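You operate a simulated robot arm through the tools that you are given. There is no shell and no other tool. Be economical: measure what you need, move in short steps, check, and stop when the job is done.

The job below is to be done with a simulated two-armed robot. You get a single attempt, and the scene is never put back.

Task
Free the middle conveyor's pinched can and run it to the gate.
Fine: belt switch Off first and left Off; free both star knobs on the rails, set the width to 45, tighten both; then hold the yellow button.

Only the result counts: the job must be done as asked and must still hold three seconds after the hand-in. Knocking over, shifting, dropping, spilling or breaking anything else fails it.

Robot
Two 7-joint arms with two-finger parallel grippers on one trunk, on a base that drives. Base frame: it is fixed to the floor where the robot stands at the start and does not move with it; the origin is under the middle of the robot, x ahead of it, y to its left, z up. Lengths are in m, angles in rad, forces in N, time in s.
The left shoulder is at the start at [0.11, 0.169, 1.545], the right one opposite. With the tool pointing down near the work surface each hand reaches from about 0.42 to 0.74 m from the robot's upright axis, wherever it stands, measured 20 degrees to its own side. Places, roughly: belt switch of the middle conveyor [0.8, 0, 0.9]; slats of the middle conveyor [0.8, -0.4, 0.9]; star knob on the black rail of the middle conveyor [0.8, -0.5, 1.1]; star knob on the silver rail of the middle conveyo [0.6, -0.5, 1.1]; width dial of the middle conveyor [0.6, -0.5, 0.9]. Payload 1.57 kg a hand.
Tool frame (each hand has its own): the origin (TCP) lies between the finger pads and is the grasp point; the fingertips stand 0.03 m ahead of it; z points along the fingers, y is the line along which they close. Largest opening 0.08 m; finger width 0.017, thickness 0.012; the body of the gripper, 0.04 by 0.082 m, starts 0.08 m behind the TCP.
Orientation is told as [roll, pitch, yaw] about the base's x, y, z axes, in that order, counted from this pose: with the fingers straight down and closing along the base's y, the tool's x points along the base's -x, its y along +y and its z along -z.

Tools
- The arms move only by the tool servo_tool. It takes "left_rows", "right_rows" or both (then of equal length, played together; a hand with none holds still); each is a list of rows, each an object of numbers (a shift or turn left out is 0, a gripper value left out holds the last): "rx", "ry", "rz": the turn, a rotation vector about the tool's x, y, z in units of 120 degrees (1.0 is 120 degrees); "tx", "ty", "tz": the shift along the tool's x, y, z in units of 400 mm (1.0 is 400 mm); "hand": the opening, from 0 (shut) to 1 (fully open). In form: [{"rx": .., "ry": .., "rz": .., "tx": .., "ty": .., "tz": .., "hand": ..}, ...]. A call has 1 to 10 rows; each row is the pose to reach, as a shift and turn from the pose commanded when the call began, along the tool's axes at that moment. A call with a number of a shift or a turn outside -1 to 1 is refused whole. A row lasts 0.2 s, in which the tool goes at most 0.05 m and 0.15 rad; a call with a longer step from one row to the next is refused whole, and so is a gripper value outside its range. A pose out of reach is approached as far as the arm can. The call stops where the force on the tool passes 50 N (or 10 N more than at its start, if that is more) or the arm is blocked; 0.2 s more then pass. Each finger travels about 0.072 m/s and halts on what it meets, pressing with about 22 N; the grip force reading is that of the motor and also rises with nothing between the fingers. The clock runs only during rows and for 0.2 s after the last one: add rows that repeat a pose to give the fingers time. The reply holds the time, the measured pose of the TCP, the force on the tool along the base axes, the opening and the grip force, in the units named above and with some noise, with the torque about the TCP (base axes, N m) and any sound that the robot's microphone picked up.
- Cameras (640 x 400 px; columns grow to the right, rows downward): "scene" is now at [0.1548, -0.0358, 1.7346]; the picture's right is [-0.44, -0.90, 0.00], its down [-0.64, 0.31, -0.70] and it looks along [0.63, -0.31, -0.71] (base axes); focal length 281 px, centre (320, 200). "left" rides on the left gripper at [0.072, 0.007, -0.122] in its tool frame; the picture's right is [-0.09, 1.00, 0.00], its down [-0.84, -0.08, -0.54] and it looks along [-0.54, -0.05, 0.84] (tool axes); focal length 238 px, centre (320, 200). "right" rides on the right gripper at [0.072, -0.007, -0.122] in its tool frame; the picture's right is [0.09, 1.00, 0.00], its down [-0.84, 0.08, -0.54] and it looks along [-0.54, 0.05, 0.84] (tool axes); focal length 238 px, centre (320, 200). There is no depth. A picture from a camera that has moved, and an enlarged one, comes with that camera's place and axes in the base frame and with its lens.
- snapshot(camera): a new picture of that camera. It takes no simulated time.
- raise_lower(by): slides the trunk up (or, below 0, down) by that many m; the arms and the scene camera ride with it, the base frame stays. It gives what a move gives, with no picture.
- base_move(legs): drives the robot by 1 to 6 legs, each [ahead, left, turn to the left] in m, m and rad, along the robot's own axes; the way and the turn of a leg run together, so that a leg with both is an arc; at most 1.5 m and 3.142 rad a leg. The arms and the cameras ride along, it lands a little off, and it stops where it bumps. It gives what a move gives.
- turn_head(pan, tilt): turns the head with the scene camera to pan (to the left, within 1.501 rad either way) and tilt (down, from -0.506 to 1.204), counted from straight ahead of the robot. It gives what a move gives.
- enlarge(camera, box): a new picture of the part [left, top, right, bottom] of that camera's present view, enlarged. It takes no simulated time.
- finish_job(): hands the job in; it is judged then, once.

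Work in short steps. Places have to be worked out from the pictures, the camera data and where the tool is seen: move nearer, look again, correct. Check each grasp and each placing, and mend what went wrong. You have 120 turns and 88 pictures in all, those below and enlarged ones among them. Open the grippers and draw the arms clear of the work before you hand the job in, unless the task says otherwise; then end with one line.

The tools are called after "Call:" by a JSON object that holds its "api" and its "payload". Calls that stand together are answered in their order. servo_tool: Moves the arms, as the interface text tells. Its arguments: {"type":"object","properties":{"left_rows":{"type":"array"},"right_rows":{"type":"array"}},"required":[]} The other tools are called the same way: raise_lower (by) slides the trunk up or down; base_move (legs) drives the base; turn_head (pan, tilt) turns the head that bears the scene camera; snapshot (camera) takes a picture; enlarge (camera, box) takes an enlarged picture of a part of a camera's view; finish_job () hands the job in.

At the start:

```text
t: 0.0
left_ee_pos: [0.5921, -0.0267, 1.2811]
left_tcp_rot: [-0.001, 0.001, 0.001]
left_wrist_force: [0.1, 0.8, 1.5]
left_moment: [-0.02, 0.0, 0.03]
left_finger_gap: 0.0803
left_finger_force: 0.1
right_ee_pos: [0.3527, -0.4456, 1.0]
right_tcp_rot: [0.001, 0.0, -0.002]
right_wrist_force: [-0.3, 0.3, 0.9]
right_moment: [0.02, 0.01, 0.02]
right_finger_gap: 0.0803
right_finger_force: 0.0
trunk travel left (down, up): [-0.859, 0.031]
robot x, y, heading: [-0.001, -0.0024, -0.003]
head pan, tilt: [-0.454, 0.791]
```

scene: 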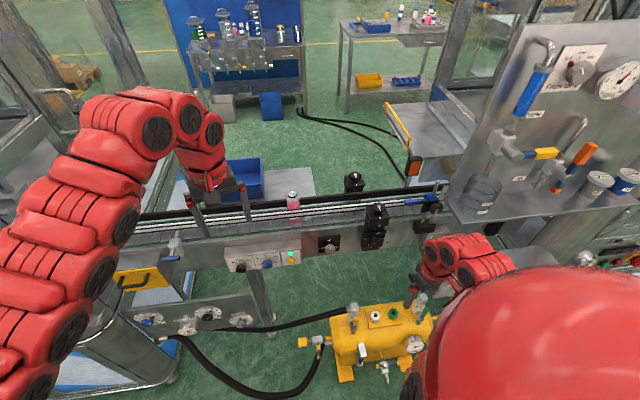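
right: 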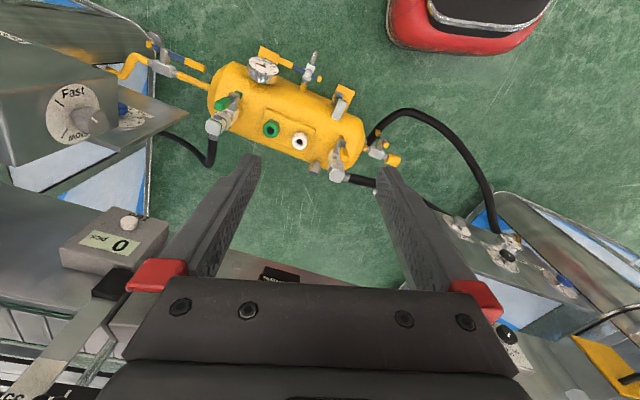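
left: 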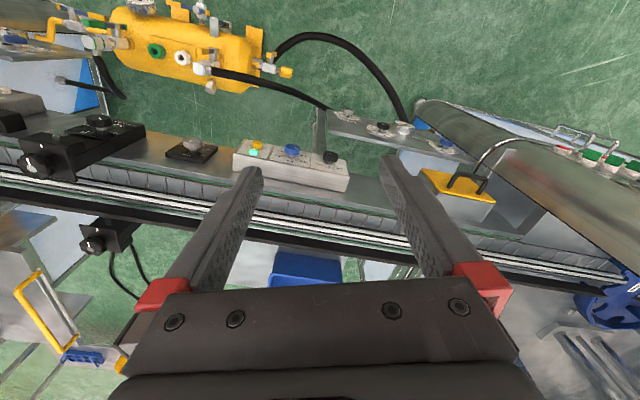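

I'll look closer at the middle conveyor with enlarged scene views.

Call:
{"api": "enlarge", "payload": {"camera": "scene", "box": [200, 150, 460, 310]}}

Call:
{"api": "enlarge", "payload": {"camera": "left", "box": [0, 80, 400, 330]}}

```text
2.46 times, centred on (330, 230) of scene
camera zoom: at [0.1548, -0.0358, 1.7346], right [-0.44, -0.9, 0.0], down [-0.64, 0.31, -0.7], along [0.63, -0.31, -0.71], focal length 691 px, centre (295, 126)
```

zoom: 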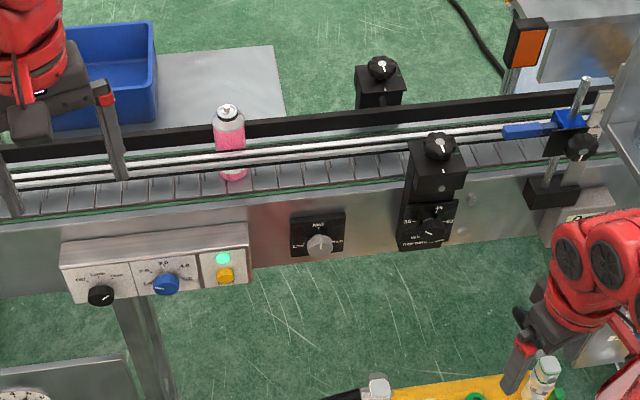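

```text
1.60 times, centred on (200, 205) of left
camera zoom: at [0.5194, -0.0211, 1.4043], right [0.09, 1.0, 0.0], down [0.84, -0.08, 0.54], along [0.54, -0.05, -0.84], focal length 381 px, centre (512, 192)
```

zoom: 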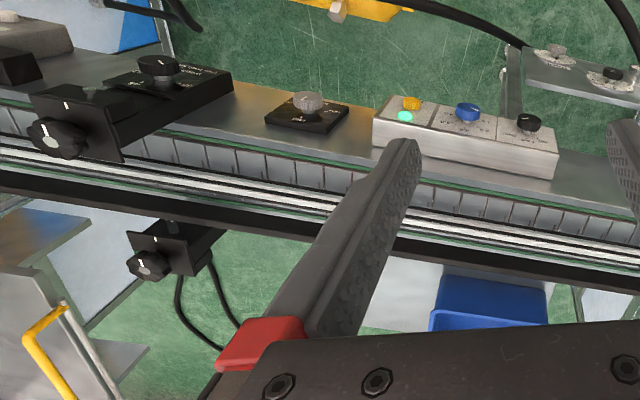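

Zoom on the control labels.

Call:
{"api": "enlarge", "payload": {"camera": "scene", "box": [220, 240, 310, 280]}}

Call:
{"api": "enlarge", "payload": {"camera": "scene", "box": [310, 190, 420, 260]}}

```text
7.11 times, centred on (265, 260) of scene
camera zoom: at [0.1548, -0.0358, 1.7346], right [-0.44, -0.9, 0.0], down [-0.64, 0.31, -0.7], along [0.63, -0.31, -0.71], focal length 1996 px, centre (711, -227)
```

zoom: 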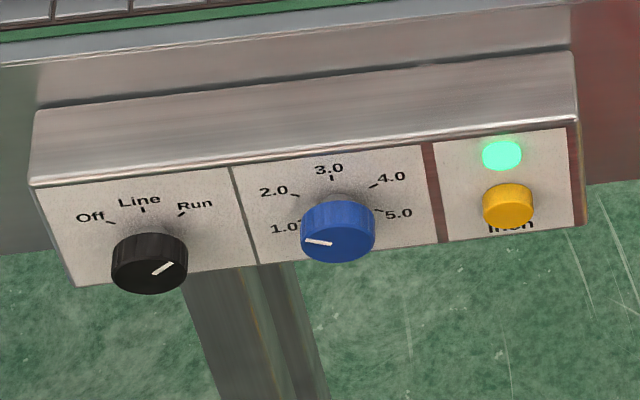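

```text
5.71 times, centred on (365, 225) of scene
camera zoom: at [0.1548, -0.0358, 1.7346], right [-0.44, -0.9, 0.0], down [-0.64, 0.31, -0.7], along [0.63, -0.31, -0.71], focal length 1604 px, centre (63, 57)
```

zoom: 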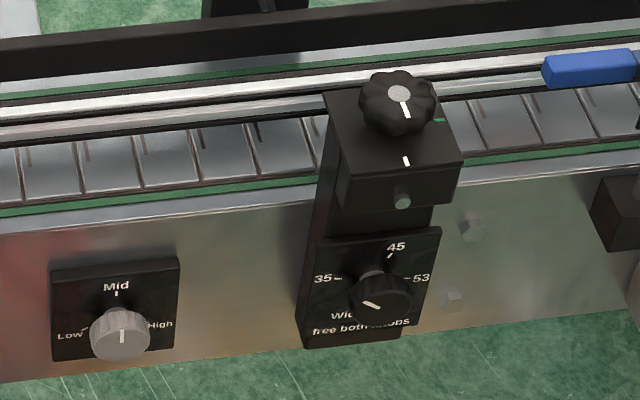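

The switch sits on Run, and the width is at 35. The conveyor seems rotated about -0.24 rad relative to me. I'll back the left hand away and tilt it to point forward, so its camera sees the panel.

Call:
{"api": "servo_tool", "payload": {"left_rows": [{"tx": 0.05, "ty": 0.01, "tz": 0, "ry": -0.07}, {"tx": 0.1, "ty": 0.02, "tz": 0, "ry": -0.14}, {"tx": 0.15, "ty": 0.04, "tz": 0, "ry": -0.21}, {"tx": 0.2, "ty": 0.06, "tz": 0, "ry": -0.28}, {"tx": 0.25, "ty": 0.08, "tz": 0.05, "ry": -0.35}, {"tx": 0.3, "ty": 0.1, "tz": 0.1, "ry": -0.42}, {"tx": 0.3, "ty": 0.12, "tz": 0.16, "ry": -0.49}, {"tx": 0.3, "ty": 0.14, "tz": 0.22, "ry": -0.56}, {"tx": 0.3, "ty": 0.14, "tz": 0.28, "ry": -0.63}, {"tx": 0.3, "ty": 0.14, "tz": 0.33, "ry": -0.7}]}}

Call:
{"api": "snapshot", "payload": {"camera": "left"}}

Call:
{"api": "snapshot", "payload": {"camera": "scene"}}

```text
t: 2.4
left_ee_pos: [0.7059, 0.067, 1.5138]
left_tcp_rot: [-1.847, -0.977, 2.178]
left_wrist_force: [0.5, 0.7, 0.1]
left_moment: [0.0, 0.0, -0.04]
left_finger_gap: 0.0801
left_finger_force: 0.1
left hand out of reach, approached as far as the arm can: row 1, 2, 3, 4, 5, 6, 7, 8, 9
right_ee_pos: [0.3522, -0.4429, 1.002]
right_tcp_rot: [-0.002, -0.002, 0.001]
right_wrist_force: [-0.1, -0.4, -0.7]
right_moment: [-0.01, -0.03, -0.02]
right_finger_gap: 0.0798
right_finger_force: 0.0
trunk travel left (down, up): [-0.859, 0.031]
robot x, y, heading: [-0.0015, 0.0022, -0.0]
head pan, tilt: [-0.454, 0.791]
stopped in row 10 (left hand): the arm was blocked; the commanded pose is now the measured one
```

```text
80 pictures are left
camera left: at [0.6154, -0.0044, 1.4314], right [-0.26, 0.85, -0.46], down [-0.75, 0.13, 0.65], along [0.61, 0.51, 0.6], focal length 238 px, centre (320, 200)
```

left: 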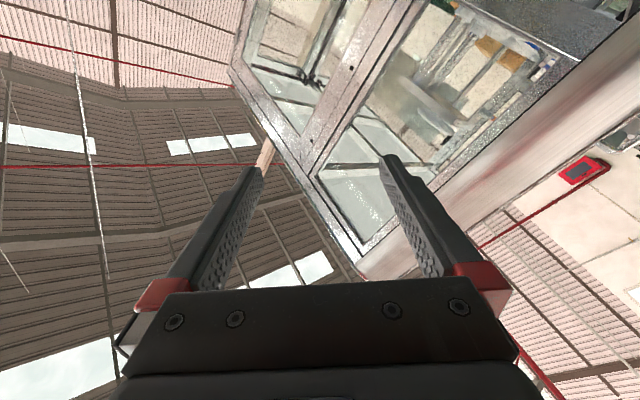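

```text
79 pictures are left
camera scene: at [0.1525, -0.033, 1.7349], right [-0.44, -0.9, 0.0], down [-0.64, 0.31, -0.71], along [0.63, -0.31, -0.71], focal length 281 px, centre (320, 200)
```

scene: 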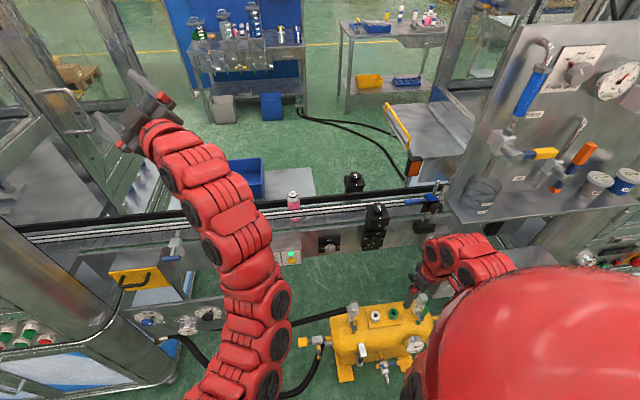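

The arm swung up, with the tool now pointing roughly forward. I'll straighten it to point along the conveyor normal (yaw -0.24) and raise the right hand at the same time.

Call:
{"api": "servo_tool", "payload": {"left_rows": [{"rx": 0.045, "ry": 0.024, "rz": 0.034, "tx": 0.03, "tz": -0.04}, {"rx": 0.09, "ry": 0.047, "rz": 0.067, "tx": 0.06, "tz": -0.08}, {"rx": 0.134, "ry": 0.07, "rz": 0.101, "tx": 0.09, "tz": -0.12}, {"rx": 0.179, "ry": 0.094, "rz": 0.135, "tx": 0.12, "tz": -0.16}, {"rx": 0.223, "ry": 0.118, "rz": 0.168, "tx": 0.15, "tz": -0.2}, {"rx": 0.268, "ry": 0.141, "rz": 0.202, "tx": 0.18, "tz": -0.24}], "right_rows": [{"tz": -0.1}, {"tz": -0.2}, {"tz": -0.3}, {"tz": -0.4}, {"tz": -0.5}, {"tz": -0.6}]}}

Call:
{"api": "snapshot", "payload": {"camera": "scene"}}

```text
t: 3.8
left_ee_pos: [0.6454, -0.0044, 1.4366]
left_tcp_rot: [-2.144, -1.486, 1.893]
left_wrist_force: [-1.0, -0.1, -0.7]
left_moment: [0.0, 0.0, -0.01]
left_finger_gap: 0.0801
left_finger_force: 0.0
right_ee_pos: [0.3183, -0.3987, 1.1656]
right_tcp_rot: [0.027, -0.112, -0.056]
right_wrist_force: [-1.1, -0.5, -0.5]
right_moment: [0.01, -0.03, -0.01]
right_finger_gap: 0.0798
right_finger_force: 0.1
right hand out of reach, approached as far as the arm can: row 2, 3, 4, 5, 6
trunk travel left (down, up): [-0.859, 0.031]
robot x, y, heading: [-0.0006, -0.0011, -0.003]
head pan, tilt: [-0.454, 0.791]
```

```text
78 pictures are left
camera scene: at [0.1557, -0.0372, 1.7345], right [-0.44, -0.9, 0.0], down [-0.64, 0.31, -0.7], along [0.63, -0.31, -0.71], focal length 281 px, centre (320, 200)
```

scene: 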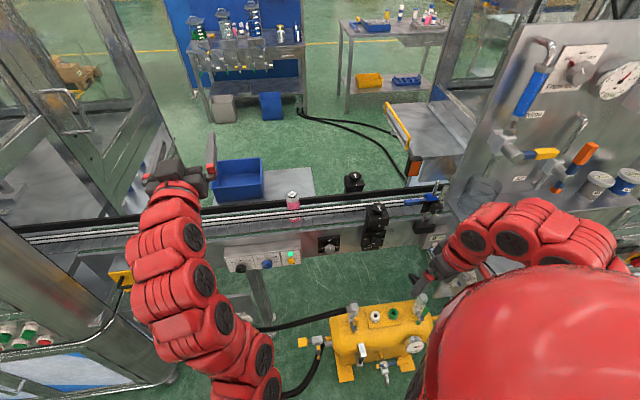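

Left hand now points forward properly. I'll retract it to stand clear of the conveyor face before lowering the trunk.

Call:
{"api": "servo_tool", "payload": {"left_rows": [{"tz": -0.08}, {"tz": -0.16}, {"tz": -0.24}, {"tz": -0.32}, {"tz": -0.36}]}}

Call:
{"api": "snapshot", "payload": {"camera": "scene"}}

```text
t: 5.0
left_ee_pos: [0.6426, -0.0031, 1.4372]
left_tcp_rot: [-2.155, -1.482, 1.902]
left_wrist_force: [-0.7, -0.3, 0.8]
left_moment: [0.01, 0.01, 0.02]
left_finger_gap: 0.0799
left_finger_force: 0.0
left hand out of reach, approached as far as the arm can: row 1, 2, 3, 4, 5
right_ee_pos: [0.3186, -0.3976, 1.1649]
right_tcp_rot: [0.025, -0.114, -0.056]
right_wrist_force: [-0.7, 0.3, -0.5]
right_moment: [0.01, 0.03, -0.04]
right_finger_gap: 0.08
right_finger_force: 0.2
trunk travel left (down, up): [-0.859, 0.031]
robot x, y, heading: [-0.0024, -0.004, 0.0]
head pan, tilt: [-0.454, 0.791]
```

```text
77 pictures are left
camera scene: at [0.1547, -0.0363, 1.7346], right [-0.44, -0.9, 0.0], down [-0.64, 0.31, -0.7], along [0.63, -0.31, -0.71], focal length 281 px, centre (320, 200)
```

scene: 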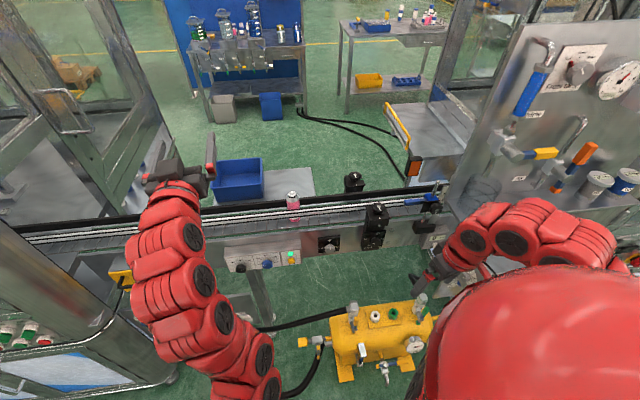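

The arm cannot retract further at this posture, so I'd back the base up. Check surroundings on both sides first.

Call:
{"api": "turn_head", "payload": {"pan": 1.5, "tilt": 0.7}}

Call:
{"api": "snapshot", "payload": {"camera": "scene"}}

Call:
{"api": "turn_head", "payload": {"pan": -1.5, "tilt": 0.7}}

Call:
{"api": "snapshot", "payload": {"camera": "scene"}}

```text
t: 6.9
left_ee_pos: [0.6444, -0.0038, 1.4378]
left_tcp_rot: [-2.151, -1.484, 1.902]
left_wrist_force: [-0.7, -0.1, 0.1]
left_moment: [0.01, -0.01, -0.02]
left_finger_gap: 0.0802
left_finger_force: 0.1
right_ee_pos: [0.3174, -0.3976, 1.1664]
right_tcp_rot: [0.023, -0.114, -0.056]
right_wrist_force: [0.4, 0.2, 0.1]
right_moment: [0.04, 0.0, -0.03]
right_finger_gap: 0.0799
right_finger_force: 0.1
trunk travel left (down, up): [-0.859, 0.031]
robot x, y, heading: [0.0032, -0.0024, 0.002]
head pan, tilt: [1.499, 0.7]
```

```text
76 pictures are left
camera scene: at [0.088, 0.0841, 1.7421], right [1.0, -0.07, 0.0], down [-0.05, -0.64, -0.76], along [0.05, 0.76, -0.64], focal length 281 px, centre (320, 200)
```

scene: 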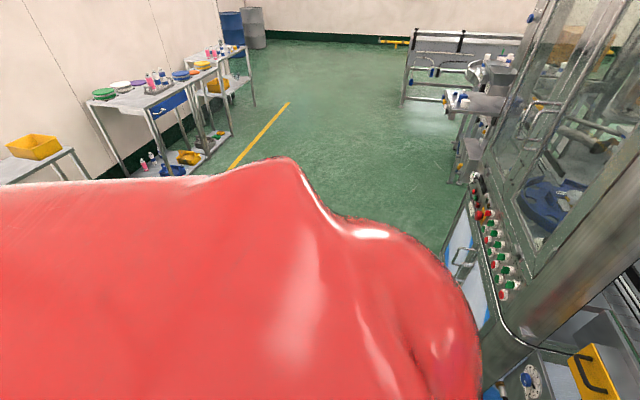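

```text
t: 9.5
left_ee_pos: [0.6443, -0.0039, 1.4371]
left_tcp_rot: [-2.152, -1.485, 1.903]
left_wrist_force: [0.2, -0.5, -0.2]
left_moment: [0.03, -0.04, 0.01]
left_finger_gap: 0.0799
left_finger_force: 0.0
right_ee_pos: [0.3177, -0.3981, 1.1664]
right_tcp_rot: [0.024, -0.113, -0.057]
right_wrist_force: [-0.2, -0.1, -0.1]
right_moment: [0.03, 0.02, 0.02]
right_finger_gap: 0.08
right_finger_force: 0.2
trunk travel left (down, up): [-0.859, 0.031]
robot x, y, heading: [0.0016, -0.0015, -0.002]
head pan, tilt: [-1.499, 0.7]
```

```text
75 pictures are left
camera scene: at [0.088, -0.0853, 1.7421], right [-1.0, -0.07, 0.0], down [-0.05, 0.64, -0.76], along [0.06, -0.76, -0.64], focal length 281 px, centre (320, 200)
```

scene: 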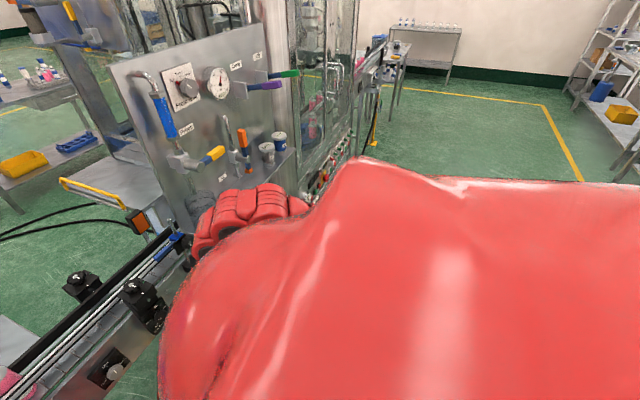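

The area behind is open. I'll back up 0.3 m and turn to square with the conveyor, then lower the trunk.

Call:
{"api": "base_move", "payload": {"legs": [[-0.3, 0, 0], [0, 0, -0.24]]}}

Call:
{"api": "raise_lower", "payload": {"by": -0.3}}

Call:
{"api": "turn_head", "payload": {"pan": 0.0, "tilt": 0.6}}

Call:
{"api": "snapshot", "payload": {"camera": "scene"}}

Call:
{"api": "snapshot", "payload": {"camera": "left"}}

```text
t: 12.4
left_ee_pos: [0.3234, -0.1561, 1.4377]
left_tcp_rot: [-2.151, -1.483, 1.665]
left_wrist_force: [-0.3, -0.3, 0.4]
left_moment: [-0.02, 0.03, 0.02]
left_finger_gap: 0.0801
left_finger_force: 0.1
right_ee_pos: [-0.0873, -0.4606, 1.1665]
right_tcp_rot: [0.024, -0.112, -0.293]
right_wrist_force: [0.1, -0.7, 0.5]
right_moment: [0.04, 0.02, 0.01]
right_finger_gap: 0.08
right_finger_force: 0.2
trunk travel left (down, up): [-0.859, 0.031]
robot x, y, heading: [-0.302, 0.0001, -0.237]
head pan, tilt: [-1.499, 0.7]
```

```text
t: 15.4
left_ee_pos: [0.3246, -0.156, 1.1391]
left_tcp_rot: [-2.152, -1.484, 1.662]
left_wrist_force: [-0.3, -0.6, 0.6]
left_moment: [0.02, 0.04, -0.02]
left_finger_gap: 0.08
left_finger_force: 0.0
right_ee_pos: [-0.087, -0.4611, 0.8659]
right_tcp_rot: [0.025, -0.114, -0.294]
right_wrist_force: [1.0, 1.1, 0.1]
right_moment: [0.01, -0.02, -0.01]
right_finger_gap: 0.0798
right_finger_force: 0.2
trunk travel left (down, up): [-0.559, 0.331]
robot x, y, heading: [-0.3044, 0.0047, -0.244]
head pan, tilt: [-1.499, 0.7]
```

```text
t: 17.0
left_ee_pos: [0.3249, -0.1546, 1.1372]
left_tcp_rot: [-2.151, -1.483, 1.663]
left_wrist_force: [1.1, -0.1, 0.6]
left_moment: [-0.03, 0.05, -0.03]
left_finger_gap: 0.0799
left_finger_force: 0.1
right_ee_pos: [-0.0868, -0.4608, 0.8666]
right_tcp_rot: [0.025, -0.112, -0.294]
right_wrist_force: [-0.6, -1.2, -0.5]
right_moment: [0.03, 0.01, -0.03]
right_finger_gap: 0.0801
right_finger_force: 0.0
trunk travel left (down, up): [-0.559, 0.331]
robot x, y, heading: [-0.3003, -0.0003, -0.239]
head pan, tilt: [0.0, 0.6]
```

```text
74 pictures are left
camera scene: at [-0.1357, -0.0408, 1.4507], right [-0.24, -0.97, 0.0], down [-0.55, 0.13, -0.82], along [0.8, -0.2, -0.57], focal length 281 px, centre (320, 200)
```

scene: 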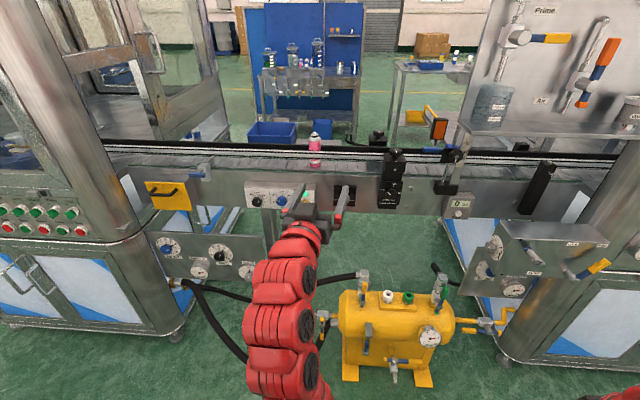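

```text
73 pictures are left
camera left: at [0.2189, -0.0995, 1.0599], right [0.47, 0.88, 0.02], down [-0.52, 0.26, 0.81], along [0.71, -0.39, 0.58], focal length 238 px, centre (320, 200)
```

left: 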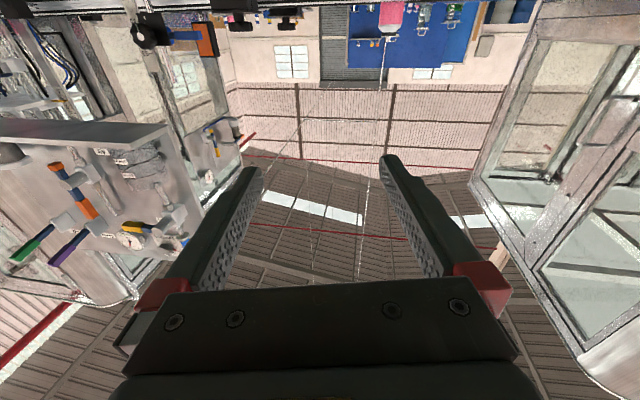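

Well aligned. Zoom in on the panel from here to measure.

Call:
{"api": "enlarge", "payload": {"camera": "scene", "box": [230, 130, 490, 230]}}

Call:
{"api": "enlarge", "payload": {"camera": "scene", "box": [235, 170, 325, 225]}}

```text
2.46 times, centred on (360, 180) of scene
camera zoom: at [-0.1357, -0.0408, 1.4507], right [-0.24, -0.97, 0.0], down [-0.55, 0.13, -0.82], along [0.8, -0.2, -0.57], focal length 691 px, centre (222, 249)
```

zoom: 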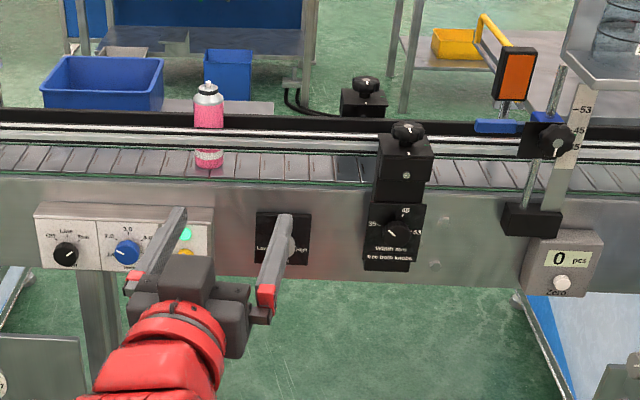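

```text
7.11 times, centred on (280, 198) of scene
camera zoom: at [-0.1357, -0.0408, 1.4507], right [-0.24, -0.97, 0.0], down [-0.55, 0.13, -0.82], along [0.8, -0.2, -0.57], focal length 1996 px, centre (604, 218)
```

zoom: 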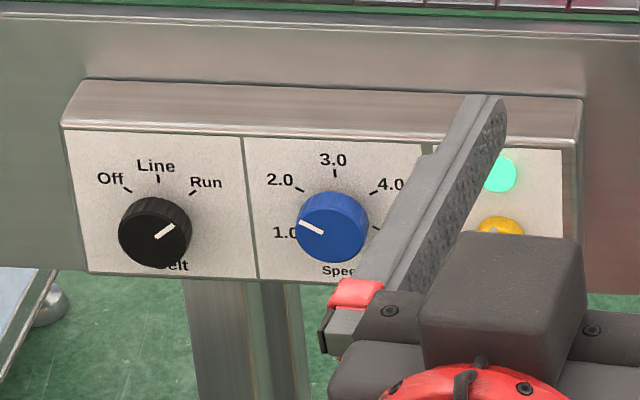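

Triangulation: switch knob at about (0.742, -0.017, 0.863), button at (0.70, -0.19, 0.865), and the panel is vertical. I'll straighten the left tool's yaw and shift it left and down in the robot frame.

Call:
{"api": "servo_tool", "payload": {"left_rows": [{"rx": -0.03, "ry": 0.006, "tx": 0.03, "ty": 0.08, "tz": 0.05}, {"rx": -0.06, "ry": 0.012, "tx": 0.06, "ty": 0.16, "tz": 0.1}, {"rx": -0.09, "ry": 0.018, "tx": 0.1, "ty": 0.24, "tz": 0.15}, {"rx": -0.119, "ry": 0.024, "tx": 0.14, "ty": 0.32, "tz": 0.2}, {"rx": -0.119, "ry": 0.024, "tx": 0.18, "ty": 0.4, "tz": 0.25}, {"rx": -0.119, "ry": 0.024, "tx": 0.22, "ty": 0.48, "tz": 0.25}, {"rx": -0.119, "ry": 0.024, "tx": 0.3, "ty": 0.48, "tz": 0.25}]}}

Call:
{"api": "snapshot", "payload": {"camera": "left"}}

```text
t: 18.6
left_ee_pos: [0.5055, -0.0446, 1.0095]
left_tcp_rot: [-1.302, -1.493, 1.059]
left_wrist_force: [0.2, 0.8, -0.3]
left_moment: [0.0, -0.02, 0.02]
left_finger_gap: 0.0802
left_finger_force: 0.1
right_ee_pos: [-0.0867, -0.4614, 0.8659]
right_tcp_rot: [0.024, -0.112, -0.294]
right_wrist_force: [0.1, -0.1, 0.3]
right_moment: [0.01, 0.03, 0.0]
right_finger_gap: 0.08
right_finger_force: 0.0
trunk travel left (down, up): [-0.559, 0.331]
robot x, y, heading: [-0.3006, -0.0015, -0.242]
head pan, tilt: [0.0, 0.6]
```

```text
70 pictures are left
camera left: at [0.3848, -0.0135, 0.9398], right [0.24, 0.97, 0.02], down [-0.51, 0.11, 0.85], along [0.82, -0.21, 0.52], focal length 238 px, centre (320, 200)
```

left: 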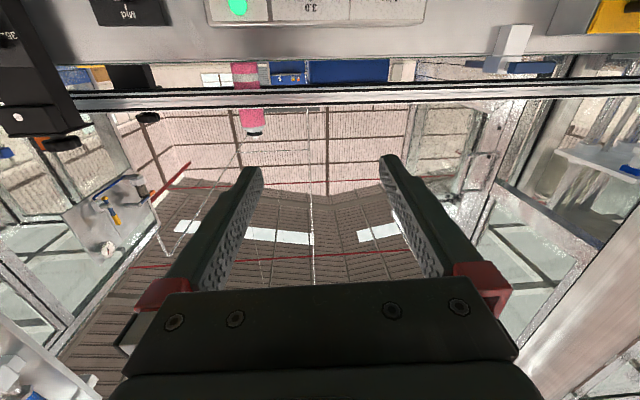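

Motion is accurate now. I move down and left so that the tool axis lines up with the switch knob, still about 0.2 m short.

Call:
{"api": "servo_tool", "payload": {"left_rows": [{"tx": 0.07, "ty": 0.05}, {"tx": 0.14, "ty": 0.1}, {"tx": 0.21, "ty": 0.15}, {"tx": 0.29, "ty": 0.2}, {"tx": 0.366, "ty": 0.207}]}}

Call:
{"api": "snapshot", "payload": {"camera": "left"}}

```text
t: 19.8
left_ee_pos: [0.5187, 0.0265, 0.8559]
left_tcp_rot: [-1.29, -1.493, 1.053]
left_wrist_force: [0.0, 0.0, 0.3]
left_moment: [-0.01, -0.03, 0.01]
left_finger_gap: 0.0801
left_finger_force: 0.1
right_ee_pos: [-0.0865, -0.4616, 0.8661]
right_tcp_rot: [0.024, -0.113, -0.294]
right_wrist_force: [0.4, -0.3, 0.1]
right_moment: [0.01, -0.03, 0.02]
right_finger_gap: 0.0799
right_finger_force: 0.0
trunk travel left (down, up): [-0.559, 0.331]
robot x, y, heading: [-0.3023, -0.0011, -0.241]
head pan, tilt: [0.0, 0.6]
```

```text
69 pictures are left
camera left: at [0.3969, 0.0563, 0.7865], right [0.24, 0.97, 0.02], down [-0.51, 0.11, 0.85], along [0.83, -0.21, 0.52], focal length 238 px, centre (320, 200)
```

left: 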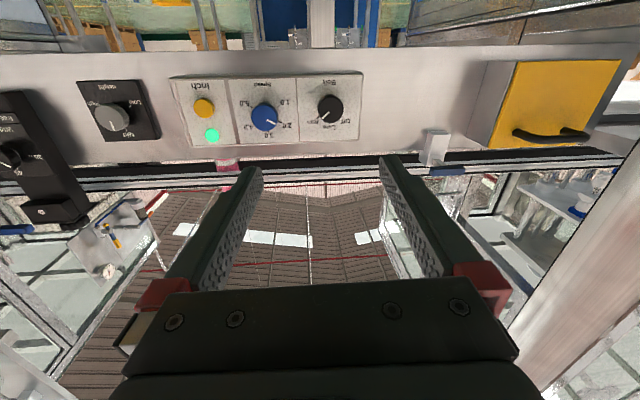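

The switch appears dead ahead; I estimate the knob z at 0.857. Advance 0.15 m and look.

Call:
{"api": "servo_tool", "payload": {"left_rows": [{"tz": 0.1, "ty": 0.03}, {"tz": 0.2, "ty": 0.03, "tx": -0.01}, {"tz": 0.3, "ty": 0.03, "tx": -0.015}, {"tz": 0.38, "ty": 0.03, "tx": -0.015}]}}

Call:
{"api": "snapshot", "payload": {"camera": "left"}}

```text
t: 20.8
left_ee_pos: [0.6469, 0.0064, 0.8587]
left_tcp_rot: [-1.314, -1.486, 1.071]
left_wrist_force: [0.1, 1.2, 0.1]
left_moment: [0.01, 0.01, -0.1]
left_finger_gap: 0.0798
left_finger_force: 0.1
left hand out of reach, approached as far as the arm can: row 4
right_ee_pos: [-0.0862, -0.4599, 0.8673]
right_tcp_rot: [0.022, -0.114, -0.292]
right_wrist_force: [-0.4, 0.7, 0.7]
right_moment: [-0.03, 0.04, -0.02]
right_finger_gap: 0.08
right_finger_force: 0.1
trunk travel left (down, up): [-0.559, 0.331]
robot x, y, heading: [-0.2968, -0.0013, -0.24]
head pan, tilt: [0.0, 0.6]
```

```text
68 pictures are left
camera left: at [0.5266, 0.0372, 0.7895], right [0.24, 0.97, 0.01], down [-0.51, 0.12, 0.85], along [0.83, -0.21, 0.52], focal length 238 px, centre (320, 200)
```

left: 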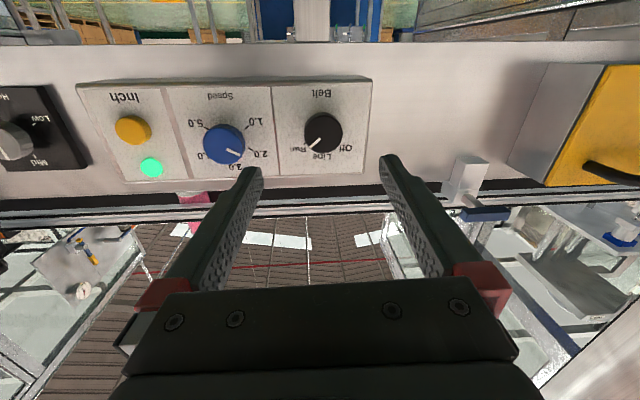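

Arm is at its limit here, so I retract a bit and drive the base ahead 0.15 m. The knob centre is about 4 mm below and 3 mm left of the tool line.

Call:
{"api": "servo_tool", "payload": {"left_rows": [{"tz": -0.1}, {"tz": -0.2}, {"tz": -0.25}]}}

Call:
{"api": "base_move", "payload": {"legs": [[0.15, 0, 0]]}}

Call:
{"api": "snapshot", "payload": {"camera": "left"}}

Call:
{"api": "snapshot", "payload": {"camera": "scene"}}

```text
t: 21.6
left_ee_pos: [0.5505, 0.0322, 0.8615]
left_tcp_rot: [-1.296, -1.495, 1.056]
left_wrist_force: [0.7, -0.3, 0.2]
left_moment: [0.0, -0.01, 0.02]
left_finger_gap: 0.0798
left_finger_force: 0.0
right_ee_pos: [-0.0857, -0.4614, 0.867]
right_tcp_rot: [0.025, -0.112, -0.294]
right_wrist_force: [0.0, -0.3, -0.2]
right_moment: [0.0, -0.01, 0.0]
right_finger_gap: 0.0802
right_finger_force: 0.1
trunk travel left (down, up): [-0.559, 0.331]
robot x, y, heading: [-0.3011, -0.0005, -0.237]
head pan, tilt: [0.0, 0.6]
```

```text
t: 23.0
left_ee_pos: [0.6969, -0.0045, 0.8588]
left_tcp_rot: [-1.285, -1.491, 1.045]
left_wrist_force: [-0.5, 0.1, -0.1]
left_moment: [-0.01, 0.01, -0.01]
left_finger_gap: 0.08
left_finger_force: 0.1
right_ee_pos: [0.0611, -0.4974, 0.8659]
right_tcp_rot: [0.023, -0.115, -0.296]
right_wrist_force: [-0.2, 0.9, 0.7]
right_moment: [-0.01, 0.01, 0.06]
right_finger_gap: 0.0801
right_finger_force: 0.1
trunk travel left (down, up): [-0.559, 0.331]
robot x, y, heading: [-0.1549, -0.0353, -0.236]
head pan, tilt: [0.0, 0.6]
```

```text
67 pictures are left
camera left: at [0.5764, 0.0249, 0.7906], right [0.24, 0.97, 0.02], down [-0.51, 0.11, 0.85], along [0.83, -0.21, 0.52], focal length 238 px, centre (320, 200)
```

left: 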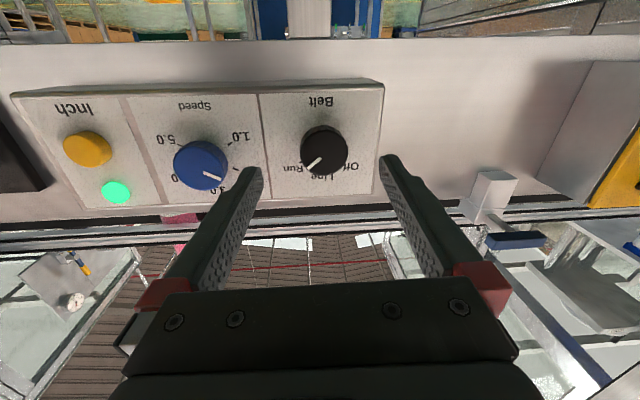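

```text
66 pictures are left
camera scene: at [0.0121, -0.0767, 1.4505], right [-0.24, -0.97, 0.0], down [-0.55, 0.13, -0.82], along [0.8, -0.2, -0.57], focal length 281 px, centre (320, 200)
```

scene: 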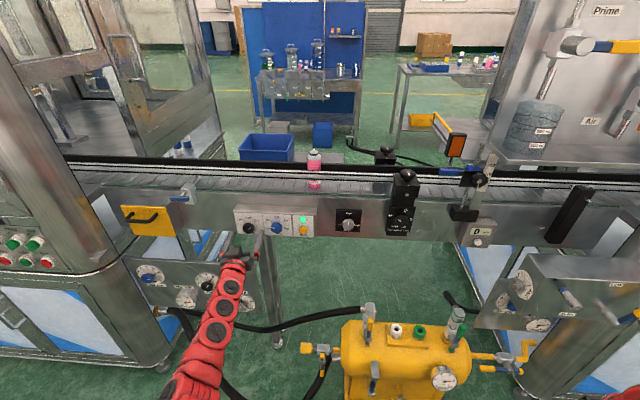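

Knob refined to (0.745, -0.015, 0.854), so I adjust slightly, advance 4 cm and close the fingers.

Call:
{"api": "servo_tool", "payload": {"left_rows": [{"tz": 0.05, "ty": 0.008, "tx": 0.01, "hand": 1}, {"tz": 0.1, "ty": 0.008, "tx": 0.01, "hand": 1}, {"tz": 0.1, "ty": 0.008, "tx": 0.01, "hand": 0.3}, {"tz": 0.1, "ty": 0.008, "tx": 0.01, "hand": 0.3}, {"tz": 0.1, "ty": 0.008, "tx": 0.01, "hand": 0.3}, {"tz": 0.1, "ty": 0.008, "tx": 0.01, "hand": 0.3}]}}

Call:
{"api": "snapshot", "payload": {"camera": "left"}}

```text
t: 24.4
left_ee_pos: [0.7336, -0.0179, 0.8577]
left_tcp_rot: [-1.282, -1.495, 1.032]
left_wrist_force: [-39.2, -18.2, -13.1]
left_moment: [0.64, 0.01, -2.01]
left_finger_gap: 0.0476
left_finger_force: 13.3
right_ee_pos: [0.0573, -0.4992, 0.8649]
right_tcp_rot: [0.028, -0.117, -0.296]
right_wrist_force: [-0.5, 0.3, -0.8]
right_moment: [0.03, 0.01, -0.01]
right_finger_gap: 0.0803
right_finger_force: 0.1
trunk travel left (down, up): [-0.559, 0.331]
robot x, y, heading: [-0.1547, -0.0371, -0.239]
head pan, tilt: [0.0, 0.6]
```

```text
65 pictures are left
camera left: at [0.613, 0.0143, 0.7875], right [0.25, 0.97, 0.02], down [-0.51, 0.11, 0.85], along [0.82, -0.22, 0.52], focal length 238 px, centre (320, 200)
```

left: 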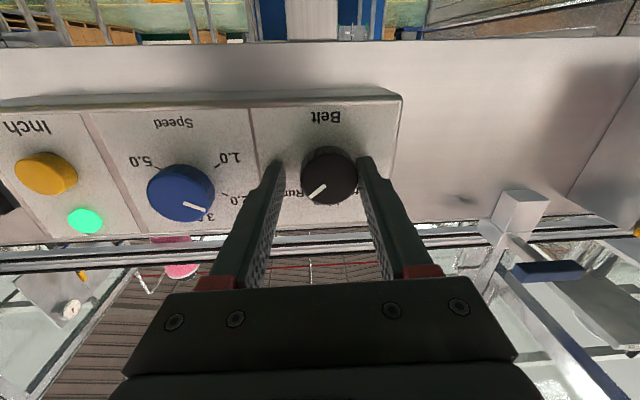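

Fingertips touch the panel and the knob is 6 mm off centre to the left. Back off 5 mm, shift left and close.

Call:
{"api": "servo_tool", "payload": {"left_rows": [{"tz": -0.014, "hand": 0.6}, {"tz": -0.014, "ty": 0.015, "hand": 0.6}, {"tz": -0.014, "ty": 0.015, "hand": 0.3}, {"tz": -0.014, "ty": 0.015, "hand": 0.3}, {"tz": -0.014, "ty": 0.015, "hand": 0.3}, {"tz": -0.014, "ty": 0.015, "hand": 0.3}]}}

Call:
{"api": "snapshot", "payload": {"camera": "left"}}

```text
t: 25.8
left_ee_pos: [0.7316, -0.0087, 0.8564]
left_tcp_rot: [-1.298, -1.494, 1.055]
left_wrist_force: [-1.7, -19.4, 5.5]
left_moment: [-0.09, -0.13, -0.43]
left_finger_gap: 0.0412
left_finger_force: 9.6
right_ee_pos: [0.0589, -0.4991, 0.8657]
right_tcp_rot: [0.027, -0.113, -0.296]
right_wrist_force: [0.0, 0.3, 1.1]
right_moment: [-0.04, -0.02, 0.01]
right_finger_gap: 0.08
right_finger_force: 0.0
trunk travel left (down, up): [-0.559, 0.331]
robot x, y, heading: [-0.1563, -0.0333, -0.232]
head pan, tilt: [0.0, 0.6]
```

```text
64 pictures are left
camera left: at [0.6109, 0.0226, 0.7868], right [0.24, 0.97, 0.02], down [-0.51, 0.11, 0.85], along [0.82, -0.22, 0.52], focal length 238 px, centre (320, 200)
```

left: 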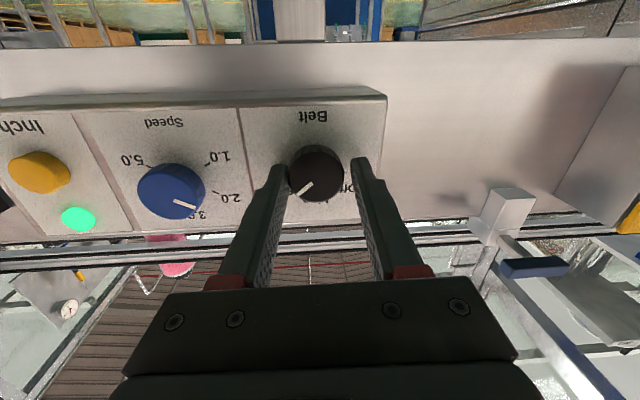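

Slightly overshot; shift 3 mm back right and close fully on the knob.

Call:
{"api": "servo_tool", "payload": {"left_rows": [{"ty": -0.009, "hand": 0.4}, {"ty": -0.009, "hand": 0}, {"ty": -0.009, "hand": 0}, {"ty": -0.009, "hand": 0}]}}

```text
t: 26.8
left_ee_pos: [0.7312, -0.0109, 0.8556]
left_tcp_rot: [-1.288, -1.492, 1.048]
left_wrist_force: [-6.5, -15.0, 1.6]
left_moment: [-0.05, -0.05, -0.92]
left_finger_gap: 0.0358
left_finger_force: 42.1
right_ee_pos: [0.0599, -0.498, 0.8655]
right_tcp_rot: [0.026, -0.115, -0.296]
right_wrist_force: [-0.3, -0.9, 0.1]
right_moment: [0.0, -0.03, 0.01]
right_finger_gap: 0.0799
right_finger_force: 0.1
trunk travel left (down, up): [-0.559, 0.331]
robot x, y, heading: [-0.1541, -0.0339, -0.234]
head pan, tilt: [0.0, 0.6]
```

Knob gripped (36 mm). Turn counterclockwise (−rz) toward Off in steps.

Call:
{"api": "servo_tool", "payload": {"left_rows": [{"rz": -0.06}, {"rz": -0.12}, {"rz": -0.18}, {"rz": -0.24}, {"rz": -0.3}, {"rz": -0.36}, {"rz": -0.42}]}}

Call:
{"api": "snapshot", "payload": {"camera": "left"}}

```text
t: 28.4
left_ee_pos: [0.7307, -0.01, 0.8559]
left_tcp_rot: [-1.544, -0.614, 1.315]
left_wrist_force: [-7.1, -11.1, 0.2]
left_moment: [0.12, 0.17, -1.37]
left_finger_gap: 0.0356
left_finger_force: 41.9
right_ee_pos: [0.0594, -0.4974, 0.8661]
right_tcp_rot: [0.026, -0.112, -0.294]
right_wrist_force: [-0.9, 0.3, -0.4]
right_moment: [-0.02, 0.0, 0.02]
right_finger_gap: 0.0802
right_finger_force: 0.0
trunk travel left (down, up): [-0.559, 0.331]
robot x, y, heading: [-0.1518, -0.0389, -0.234]
head pan, tilt: [0.0, 0.6]
```

```text
63 pictures are left
camera left: at [0.5972, -0.0337, 0.8117], right [0.14, 0.63, -0.76], down [-0.36, 0.75, 0.56], along [0.92, 0.2, 0.33], focal length 238 px, centre (320, 200)
```

left: 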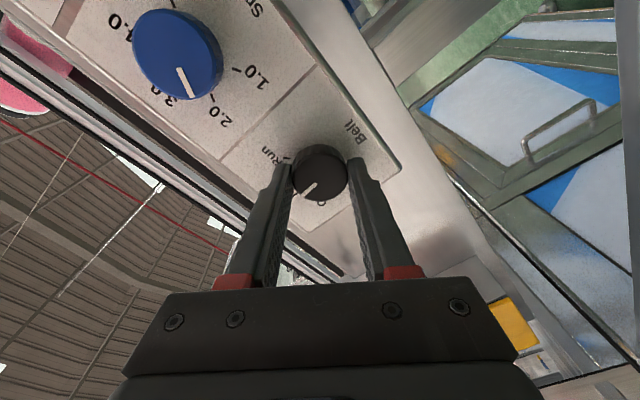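

Knob turns with the hand; continue about 50° more.

Call:
{"api": "servo_tool", "payload": {"left_rows": [{"rz": -0.06}, {"rz": -0.12}, {"rz": -0.18}, {"rz": -0.24}, {"rz": -0.3}, {"rz": -0.36}, {"rz": -0.42}]}}

Call:
{"api": "snapshot", "payload": {"camera": "left"}}

```text
t: 30.0
left_ee_pos: [0.7335, -0.0075, 0.8541]
left_tcp_rot: [-1.546, 0.267, 1.336]
left_wrist_force: [-3.6, -5.4, -7.7]
left_moment: [0.74, -0.02, -0.28]
left_finger_gap: 0.0354
left_finger_force: 41.9
right_ee_pos: [0.0582, -0.4975, 0.866]
right_tcp_rot: [0.025, -0.112, -0.295]
right_wrist_force: [-0.2, -0.5, -0.1]
right_moment: [0.0, -0.01, -0.01]
right_finger_gap: 0.0801
right_finger_force: 0.0
trunk travel left (down, up): [-0.559, 0.331]
robot x, y, heading: [-0.1534, -0.0382, -0.239]
head pan, tilt: [0.0, 0.6]
```

```text
62 pictures are left
camera left: at [0.5953, -0.0482, 0.8695], right [-0.06, -0.16, -0.98], down [-0.33, 0.93, -0.13], along [0.94, 0.32, -0.11], focal length 238 px, centre (320, 200)
```

left: 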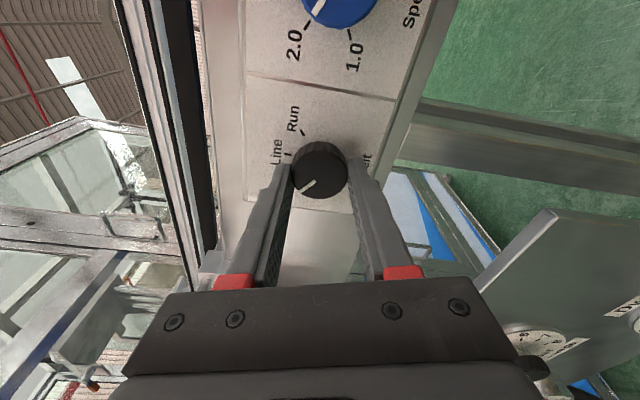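

Check with the scene camera.

Call:
{"api": "enlarge", "payload": {"camera": "scene", "box": [225, 200, 325, 250]}}

```text
6.40 times, centred on (275, 225) of scene
camera zoom: at [0.0118, -0.0769, 1.4505], right [-0.24, -0.97, 0.0], down [-0.55, 0.13, -0.82], along [0.8, -0.19, -0.57], focal length 1796 px, centre (608, 40)
```

zoom: 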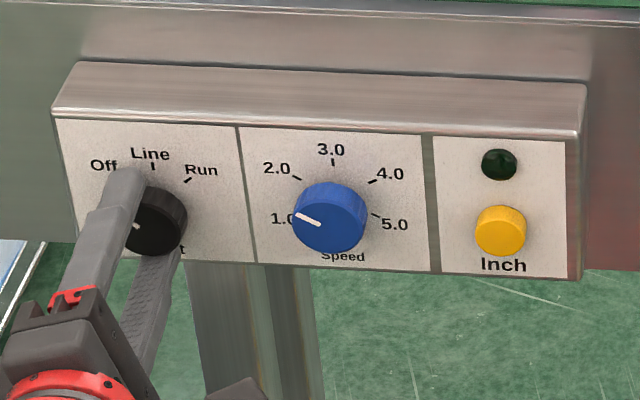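

The lamp has gone out, so the belt is Off. Open and retract.

Call:
{"api": "servo_tool", "payload": {"left_rows": [{"hand": 0.8}, {"hand": 0.8}, {"hand": 0.9}, {"tz": -0.08, "hand": 1}, {"tz": -0.18}, {"tz": -0.28}]}}

Call:
{"api": "enlarge", "payload": {"camera": "scene", "box": [225, 200, 325, 250]}}

Call:
{"api": "enlarge", "payload": {"camera": "scene", "box": [325, 135, 505, 250]}}

```text
t: 31.4
left_ee_pos: [0.6203, 0.0183, 0.8568]
left_tcp_rot: [-1.548, 0.265, 1.335]
left_wrist_force: [1.1, -0.6, 0.3]
left_moment: [0.02, 0.02, 0.02]
left_finger_gap: 0.0801
left_finger_force: 0.0
right_ee_pos: [0.0597, -0.4983, 0.8668]
right_tcp_rot: [0.025, -0.115, -0.295]
right_wrist_force: [0.2, 0.2, 0.4]
right_moment: [0.01, -0.04, 0.0]
right_finger_gap: 0.0799
right_finger_force: 0.1
trunk travel left (down, up): [-0.559, 0.331]
robot x, y, heading: [-0.1578, -0.0339, -0.242]
head pan, tilt: [0.0, 0.6]
```

```text
6.40 times, centred on (275, 225) of scene
camera zoom: at [0.0098, -0.0762, 1.4508], right [-0.24, -0.97, 0.0], down [-0.55, 0.13, -0.83], along [0.8, -0.19, -0.56], focal length 1796 px, centre (608, 40)
```

zoom: 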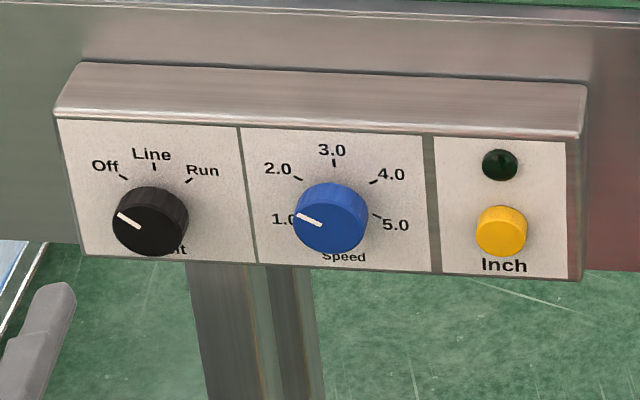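

```text
3.48 times, centred on (415, 192) of scene
camera zoom: at [0.0098, -0.0762, 1.4508], right [-0.24, -0.97, 0.0], down [-0.55, 0.13, -0.83], along [0.8, -0.19, -0.56], focal length 976 px, centre (-10, 226)
```

zoom: 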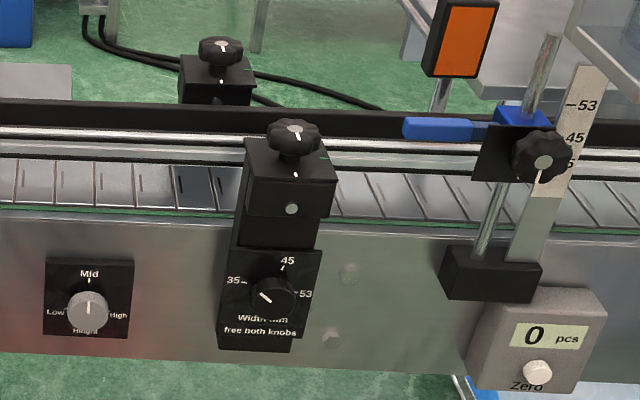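

Belt is Off. Marks show each star knob pointing at a white dot (tight), with a green mark 90° counterclockwise from it (free). I'll raise the left hand clear above the conveyor while rolling it back.

Call:
{"api": "servo_tool", "payload": {"left_rows": [{"rz": 0.07, "ty": -0.05, "tz": -0.05}, {"rz": 0.14, "ty": -0.12, "tz": -0.1}, {"rz": 0.21, "ty": -0.2, "tz": -0.1}, {"rz": 0.28, "ty": -0.28, "tz": -0.1}, {"rz": 0.35, "ty": -0.36, "tz": -0.1}, {"rz": 0.42, "ty": -0.44, "tz": -0.1}, {"rz": 0.49, "ty": -0.52, "tz": -0.1}, {"rz": 0.56, "ty": -0.6, "tz": -0.1}, {"rz": 0.63, "ty": -0.68, "tz": -0.1}, {"rz": 0.7, "ty": -0.76, "tz": -0.1}]}}

Call:
{"api": "turn_head", "payload": {"pan": -0.3, "tilt": 1.1}}

Call:
{"api": "snapshot", "payload": {"camera": "scene"}}

```text
t: 33.6
left_ee_pos: [0.6058, 0.105, 1.1525]
left_tcp_rot: [-1.51, -1.202, 1.274]
left_wrist_force: [-0.1, 0.1, -0.3]
left_moment: [-0.01, -0.02, -0.03]
left_finger_gap: 0.0799
left_finger_force: 0.0
right_ee_pos: [0.0601, -0.4964, 0.8661]
right_tcp_rot: [0.025, -0.113, -0.294]
right_wrist_force: [-0.2, 0.3, 0.8]
right_moment: [0.05, -0.01, -0.02]
right_finger_gap: 0.0799
right_finger_force: 0.0
trunk travel left (down, up): [-0.559, 0.331]
robot x, y, heading: [-0.1545, -0.0368, -0.241]
head pan, tilt: [0.0, 0.6]
```

```text
t: 34.5
left_ee_pos: [0.6061, 0.1048, 1.1525]
left_tcp_rot: [-1.511, -1.201, 1.275]
left_wrist_force: [-0.3, 0.2, 0.5]
left_moment: [0.03, 0.02, -0.01]
left_finger_gap: 0.0798
left_finger_force: 0.1
right_ee_pos: [0.0598, -0.4972, 0.8663]
right_tcp_rot: [0.025, -0.113, -0.296]
right_wrist_force: [0.2, 0.6, 0.0]
right_moment: [-0.04, -0.03, -0.01]
right_finger_gap: 0.0801
right_finger_force: 0.1
trunk travel left (down, up): [-0.559, 0.331]
robot x, y, heading: [-0.1555, -0.0365, -0.244]
head pan, tilt: [-0.3, 1.1]
```

```text
58 pictures are left
camera scene: at [-0.0208, -0.0878, 1.4121], right [-0.51, -0.86, 0.0], down [-0.76, 0.46, -0.45], along [0.39, -0.23, -0.89], focal length 281 px, centre (320, 200)
```

scene: 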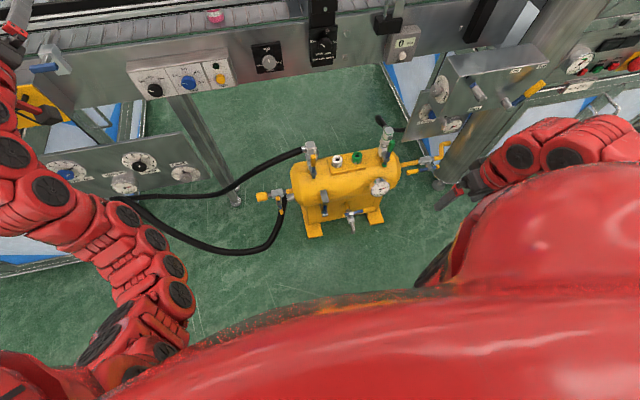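

Belt area is clear; the tank stands at x≈0.33–0.6, so I'll keep the base at about (0.1,-0.1). First I'll raise the trunk 0.12 and bring the right hand out and up.

Call:
{"api": "raise_lower", "payload": {"by": 0.12}}

Call:
{"api": "servo_tool", "payload": {"right_rows": [{"tx": -0.08, "ty": 0.02, "tz": -0.05, "ry": 0.01}, {"tx": -0.16, "ty": 0.04, "tz": -0.1, "ry": 0.02}, {"tx": -0.24, "ty": 0.06, "tz": -0.17, "ry": 0.03, "rz": -0.01}, {"tx": -0.32, "ty": 0.08, "tz": -0.24, "ry": 0.04, "rz": -0.02}, {"tx": -0.4, "ty": 0.1, "tz": -0.32, "ry": 0.054, "rz": -0.026}, {"tx": -0.48, "ty": 0.12, "tz": -0.4, "ry": 0.054, "rz": -0.026}, {"tx": -0.56, "ty": 0.145, "tz": -0.48, "ry": 0.054, "rz": -0.026}, {"tx": -0.57, "ty": 0.147, "tz": -0.55, "ry": 0.054, "rz": -0.026}]}}

Call:
{"api": "snapshot", "payload": {"camera": "right"}}

```text
t: 36.0
left_ee_pos: [0.6061, 0.1053, 1.2721]
left_tcp_rot: [-1.511, -1.201, 1.275]
left_wrist_force: [0.5, -0.3, -0.4]
left_moment: [0.01, 0.01, -0.06]
left_finger_gap: 0.0799
left_finger_force: 0.1
right_ee_pos: [0.0594, -0.4978, 0.9862]
right_tcp_rot: [0.023, -0.114, -0.293]
right_wrist_force: [0.2, -0.2, -0.7]
right_moment: [-0.02, 0.0, 0.0]
right_finger_gap: 0.0799
right_finger_force: 0.0
trunk travel left (down, up): [-0.679, 0.211]
robot x, y, heading: [-0.1541, -0.0407, -0.24]
head pan, tilt: [-0.3, 1.1]
```

```text
t: 37.8
left_ee_pos: [0.6068, 0.1054, 1.2727]
left_tcp_rot: [-1.513, -1.201, 1.275]
left_wrist_force: [-0.6, 0.8, 0.1]
left_moment: [0.03, 0.03, -0.01]
left_finger_gap: 0.0801
left_finger_force: 0.0
right_ee_pos: [0.1306, -0.3788, 1.0783]
right_tcp_rot: [0.11, -0.123, -0.294]
right_wrist_force: [-0.7, 0.2, 0.0]
right_moment: [0.0, -0.01, -0.01]
right_finger_gap: 0.0801
right_finger_force: 0.1
right hand out of reach, approached as far as the arm can: row 1, 2, 3, 4, 5, 6, 7, 8
trunk travel left (down, up): [-0.679, 0.211]
robot x, y, heading: [-0.154, -0.0338, -0.237]
head pan, tilt: [-0.3, 1.1]
```

```text
57 pictures are left
camera right: at [0.0431, -0.3738, 1.1884], right [0.18, 0.98, 0.1], down [0.74, -0.2, 0.65], along [0.65, -0.05, -0.76], focal length 238 px, centre (320, 200)
```

right: 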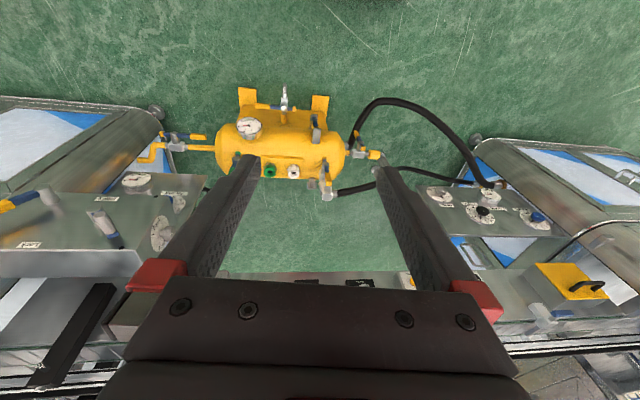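

The hand is at the near boundary. I'll move it outward and slightly lower first, then rise.

Call:
{"api": "servo_tool", "payload": {"right_rows": [{"tz": 0.1}, {"tx": -0.08, "ty": -0.02, "tz": 0.16}, {"tx": -0.17, "ty": -0.05, "tz": 0.16}, {"tx": -0.27, "ty": -0.08, "tz": 0.16}, {"tx": -0.37, "ty": -0.1, "tz": 0.16}, {"tx": -0.47, "ty": -0.13, "tz": 0.13}, {"tx": -0.57, "ty": -0.16, "tz": 0.08}]}}

```text
t: 39.4
left_ee_pos: [0.6075, 0.105, 1.2723]
left_tcp_rot: [-1.512, -1.2, 1.274]
left_wrist_force: [0.3, -0.4, -0.7]
left_moment: [0.01, 0.0, 0.0]
left_finger_gap: 0.0801
left_finger_force: 0.1
right_ee_pos: [0.2042, -0.3986, 0.987]
right_tcp_rot: [0.112, -0.13, -0.293]
right_wrist_force: [-0.1, 0.0, 0.2]
right_moment: [-0.03, 0.0, -0.01]
right_finger_gap: 0.0801
right_finger_force: 0.1
right hand out of reach, approached as far as the arm can: row 1, 3, 4, 5, 6, 7
trunk travel left (down, up): [-0.679, 0.211]
robot x, y, heading: [-0.1539, -0.0345, -0.237]
head pan, tilt: [-0.3, 1.1]
```

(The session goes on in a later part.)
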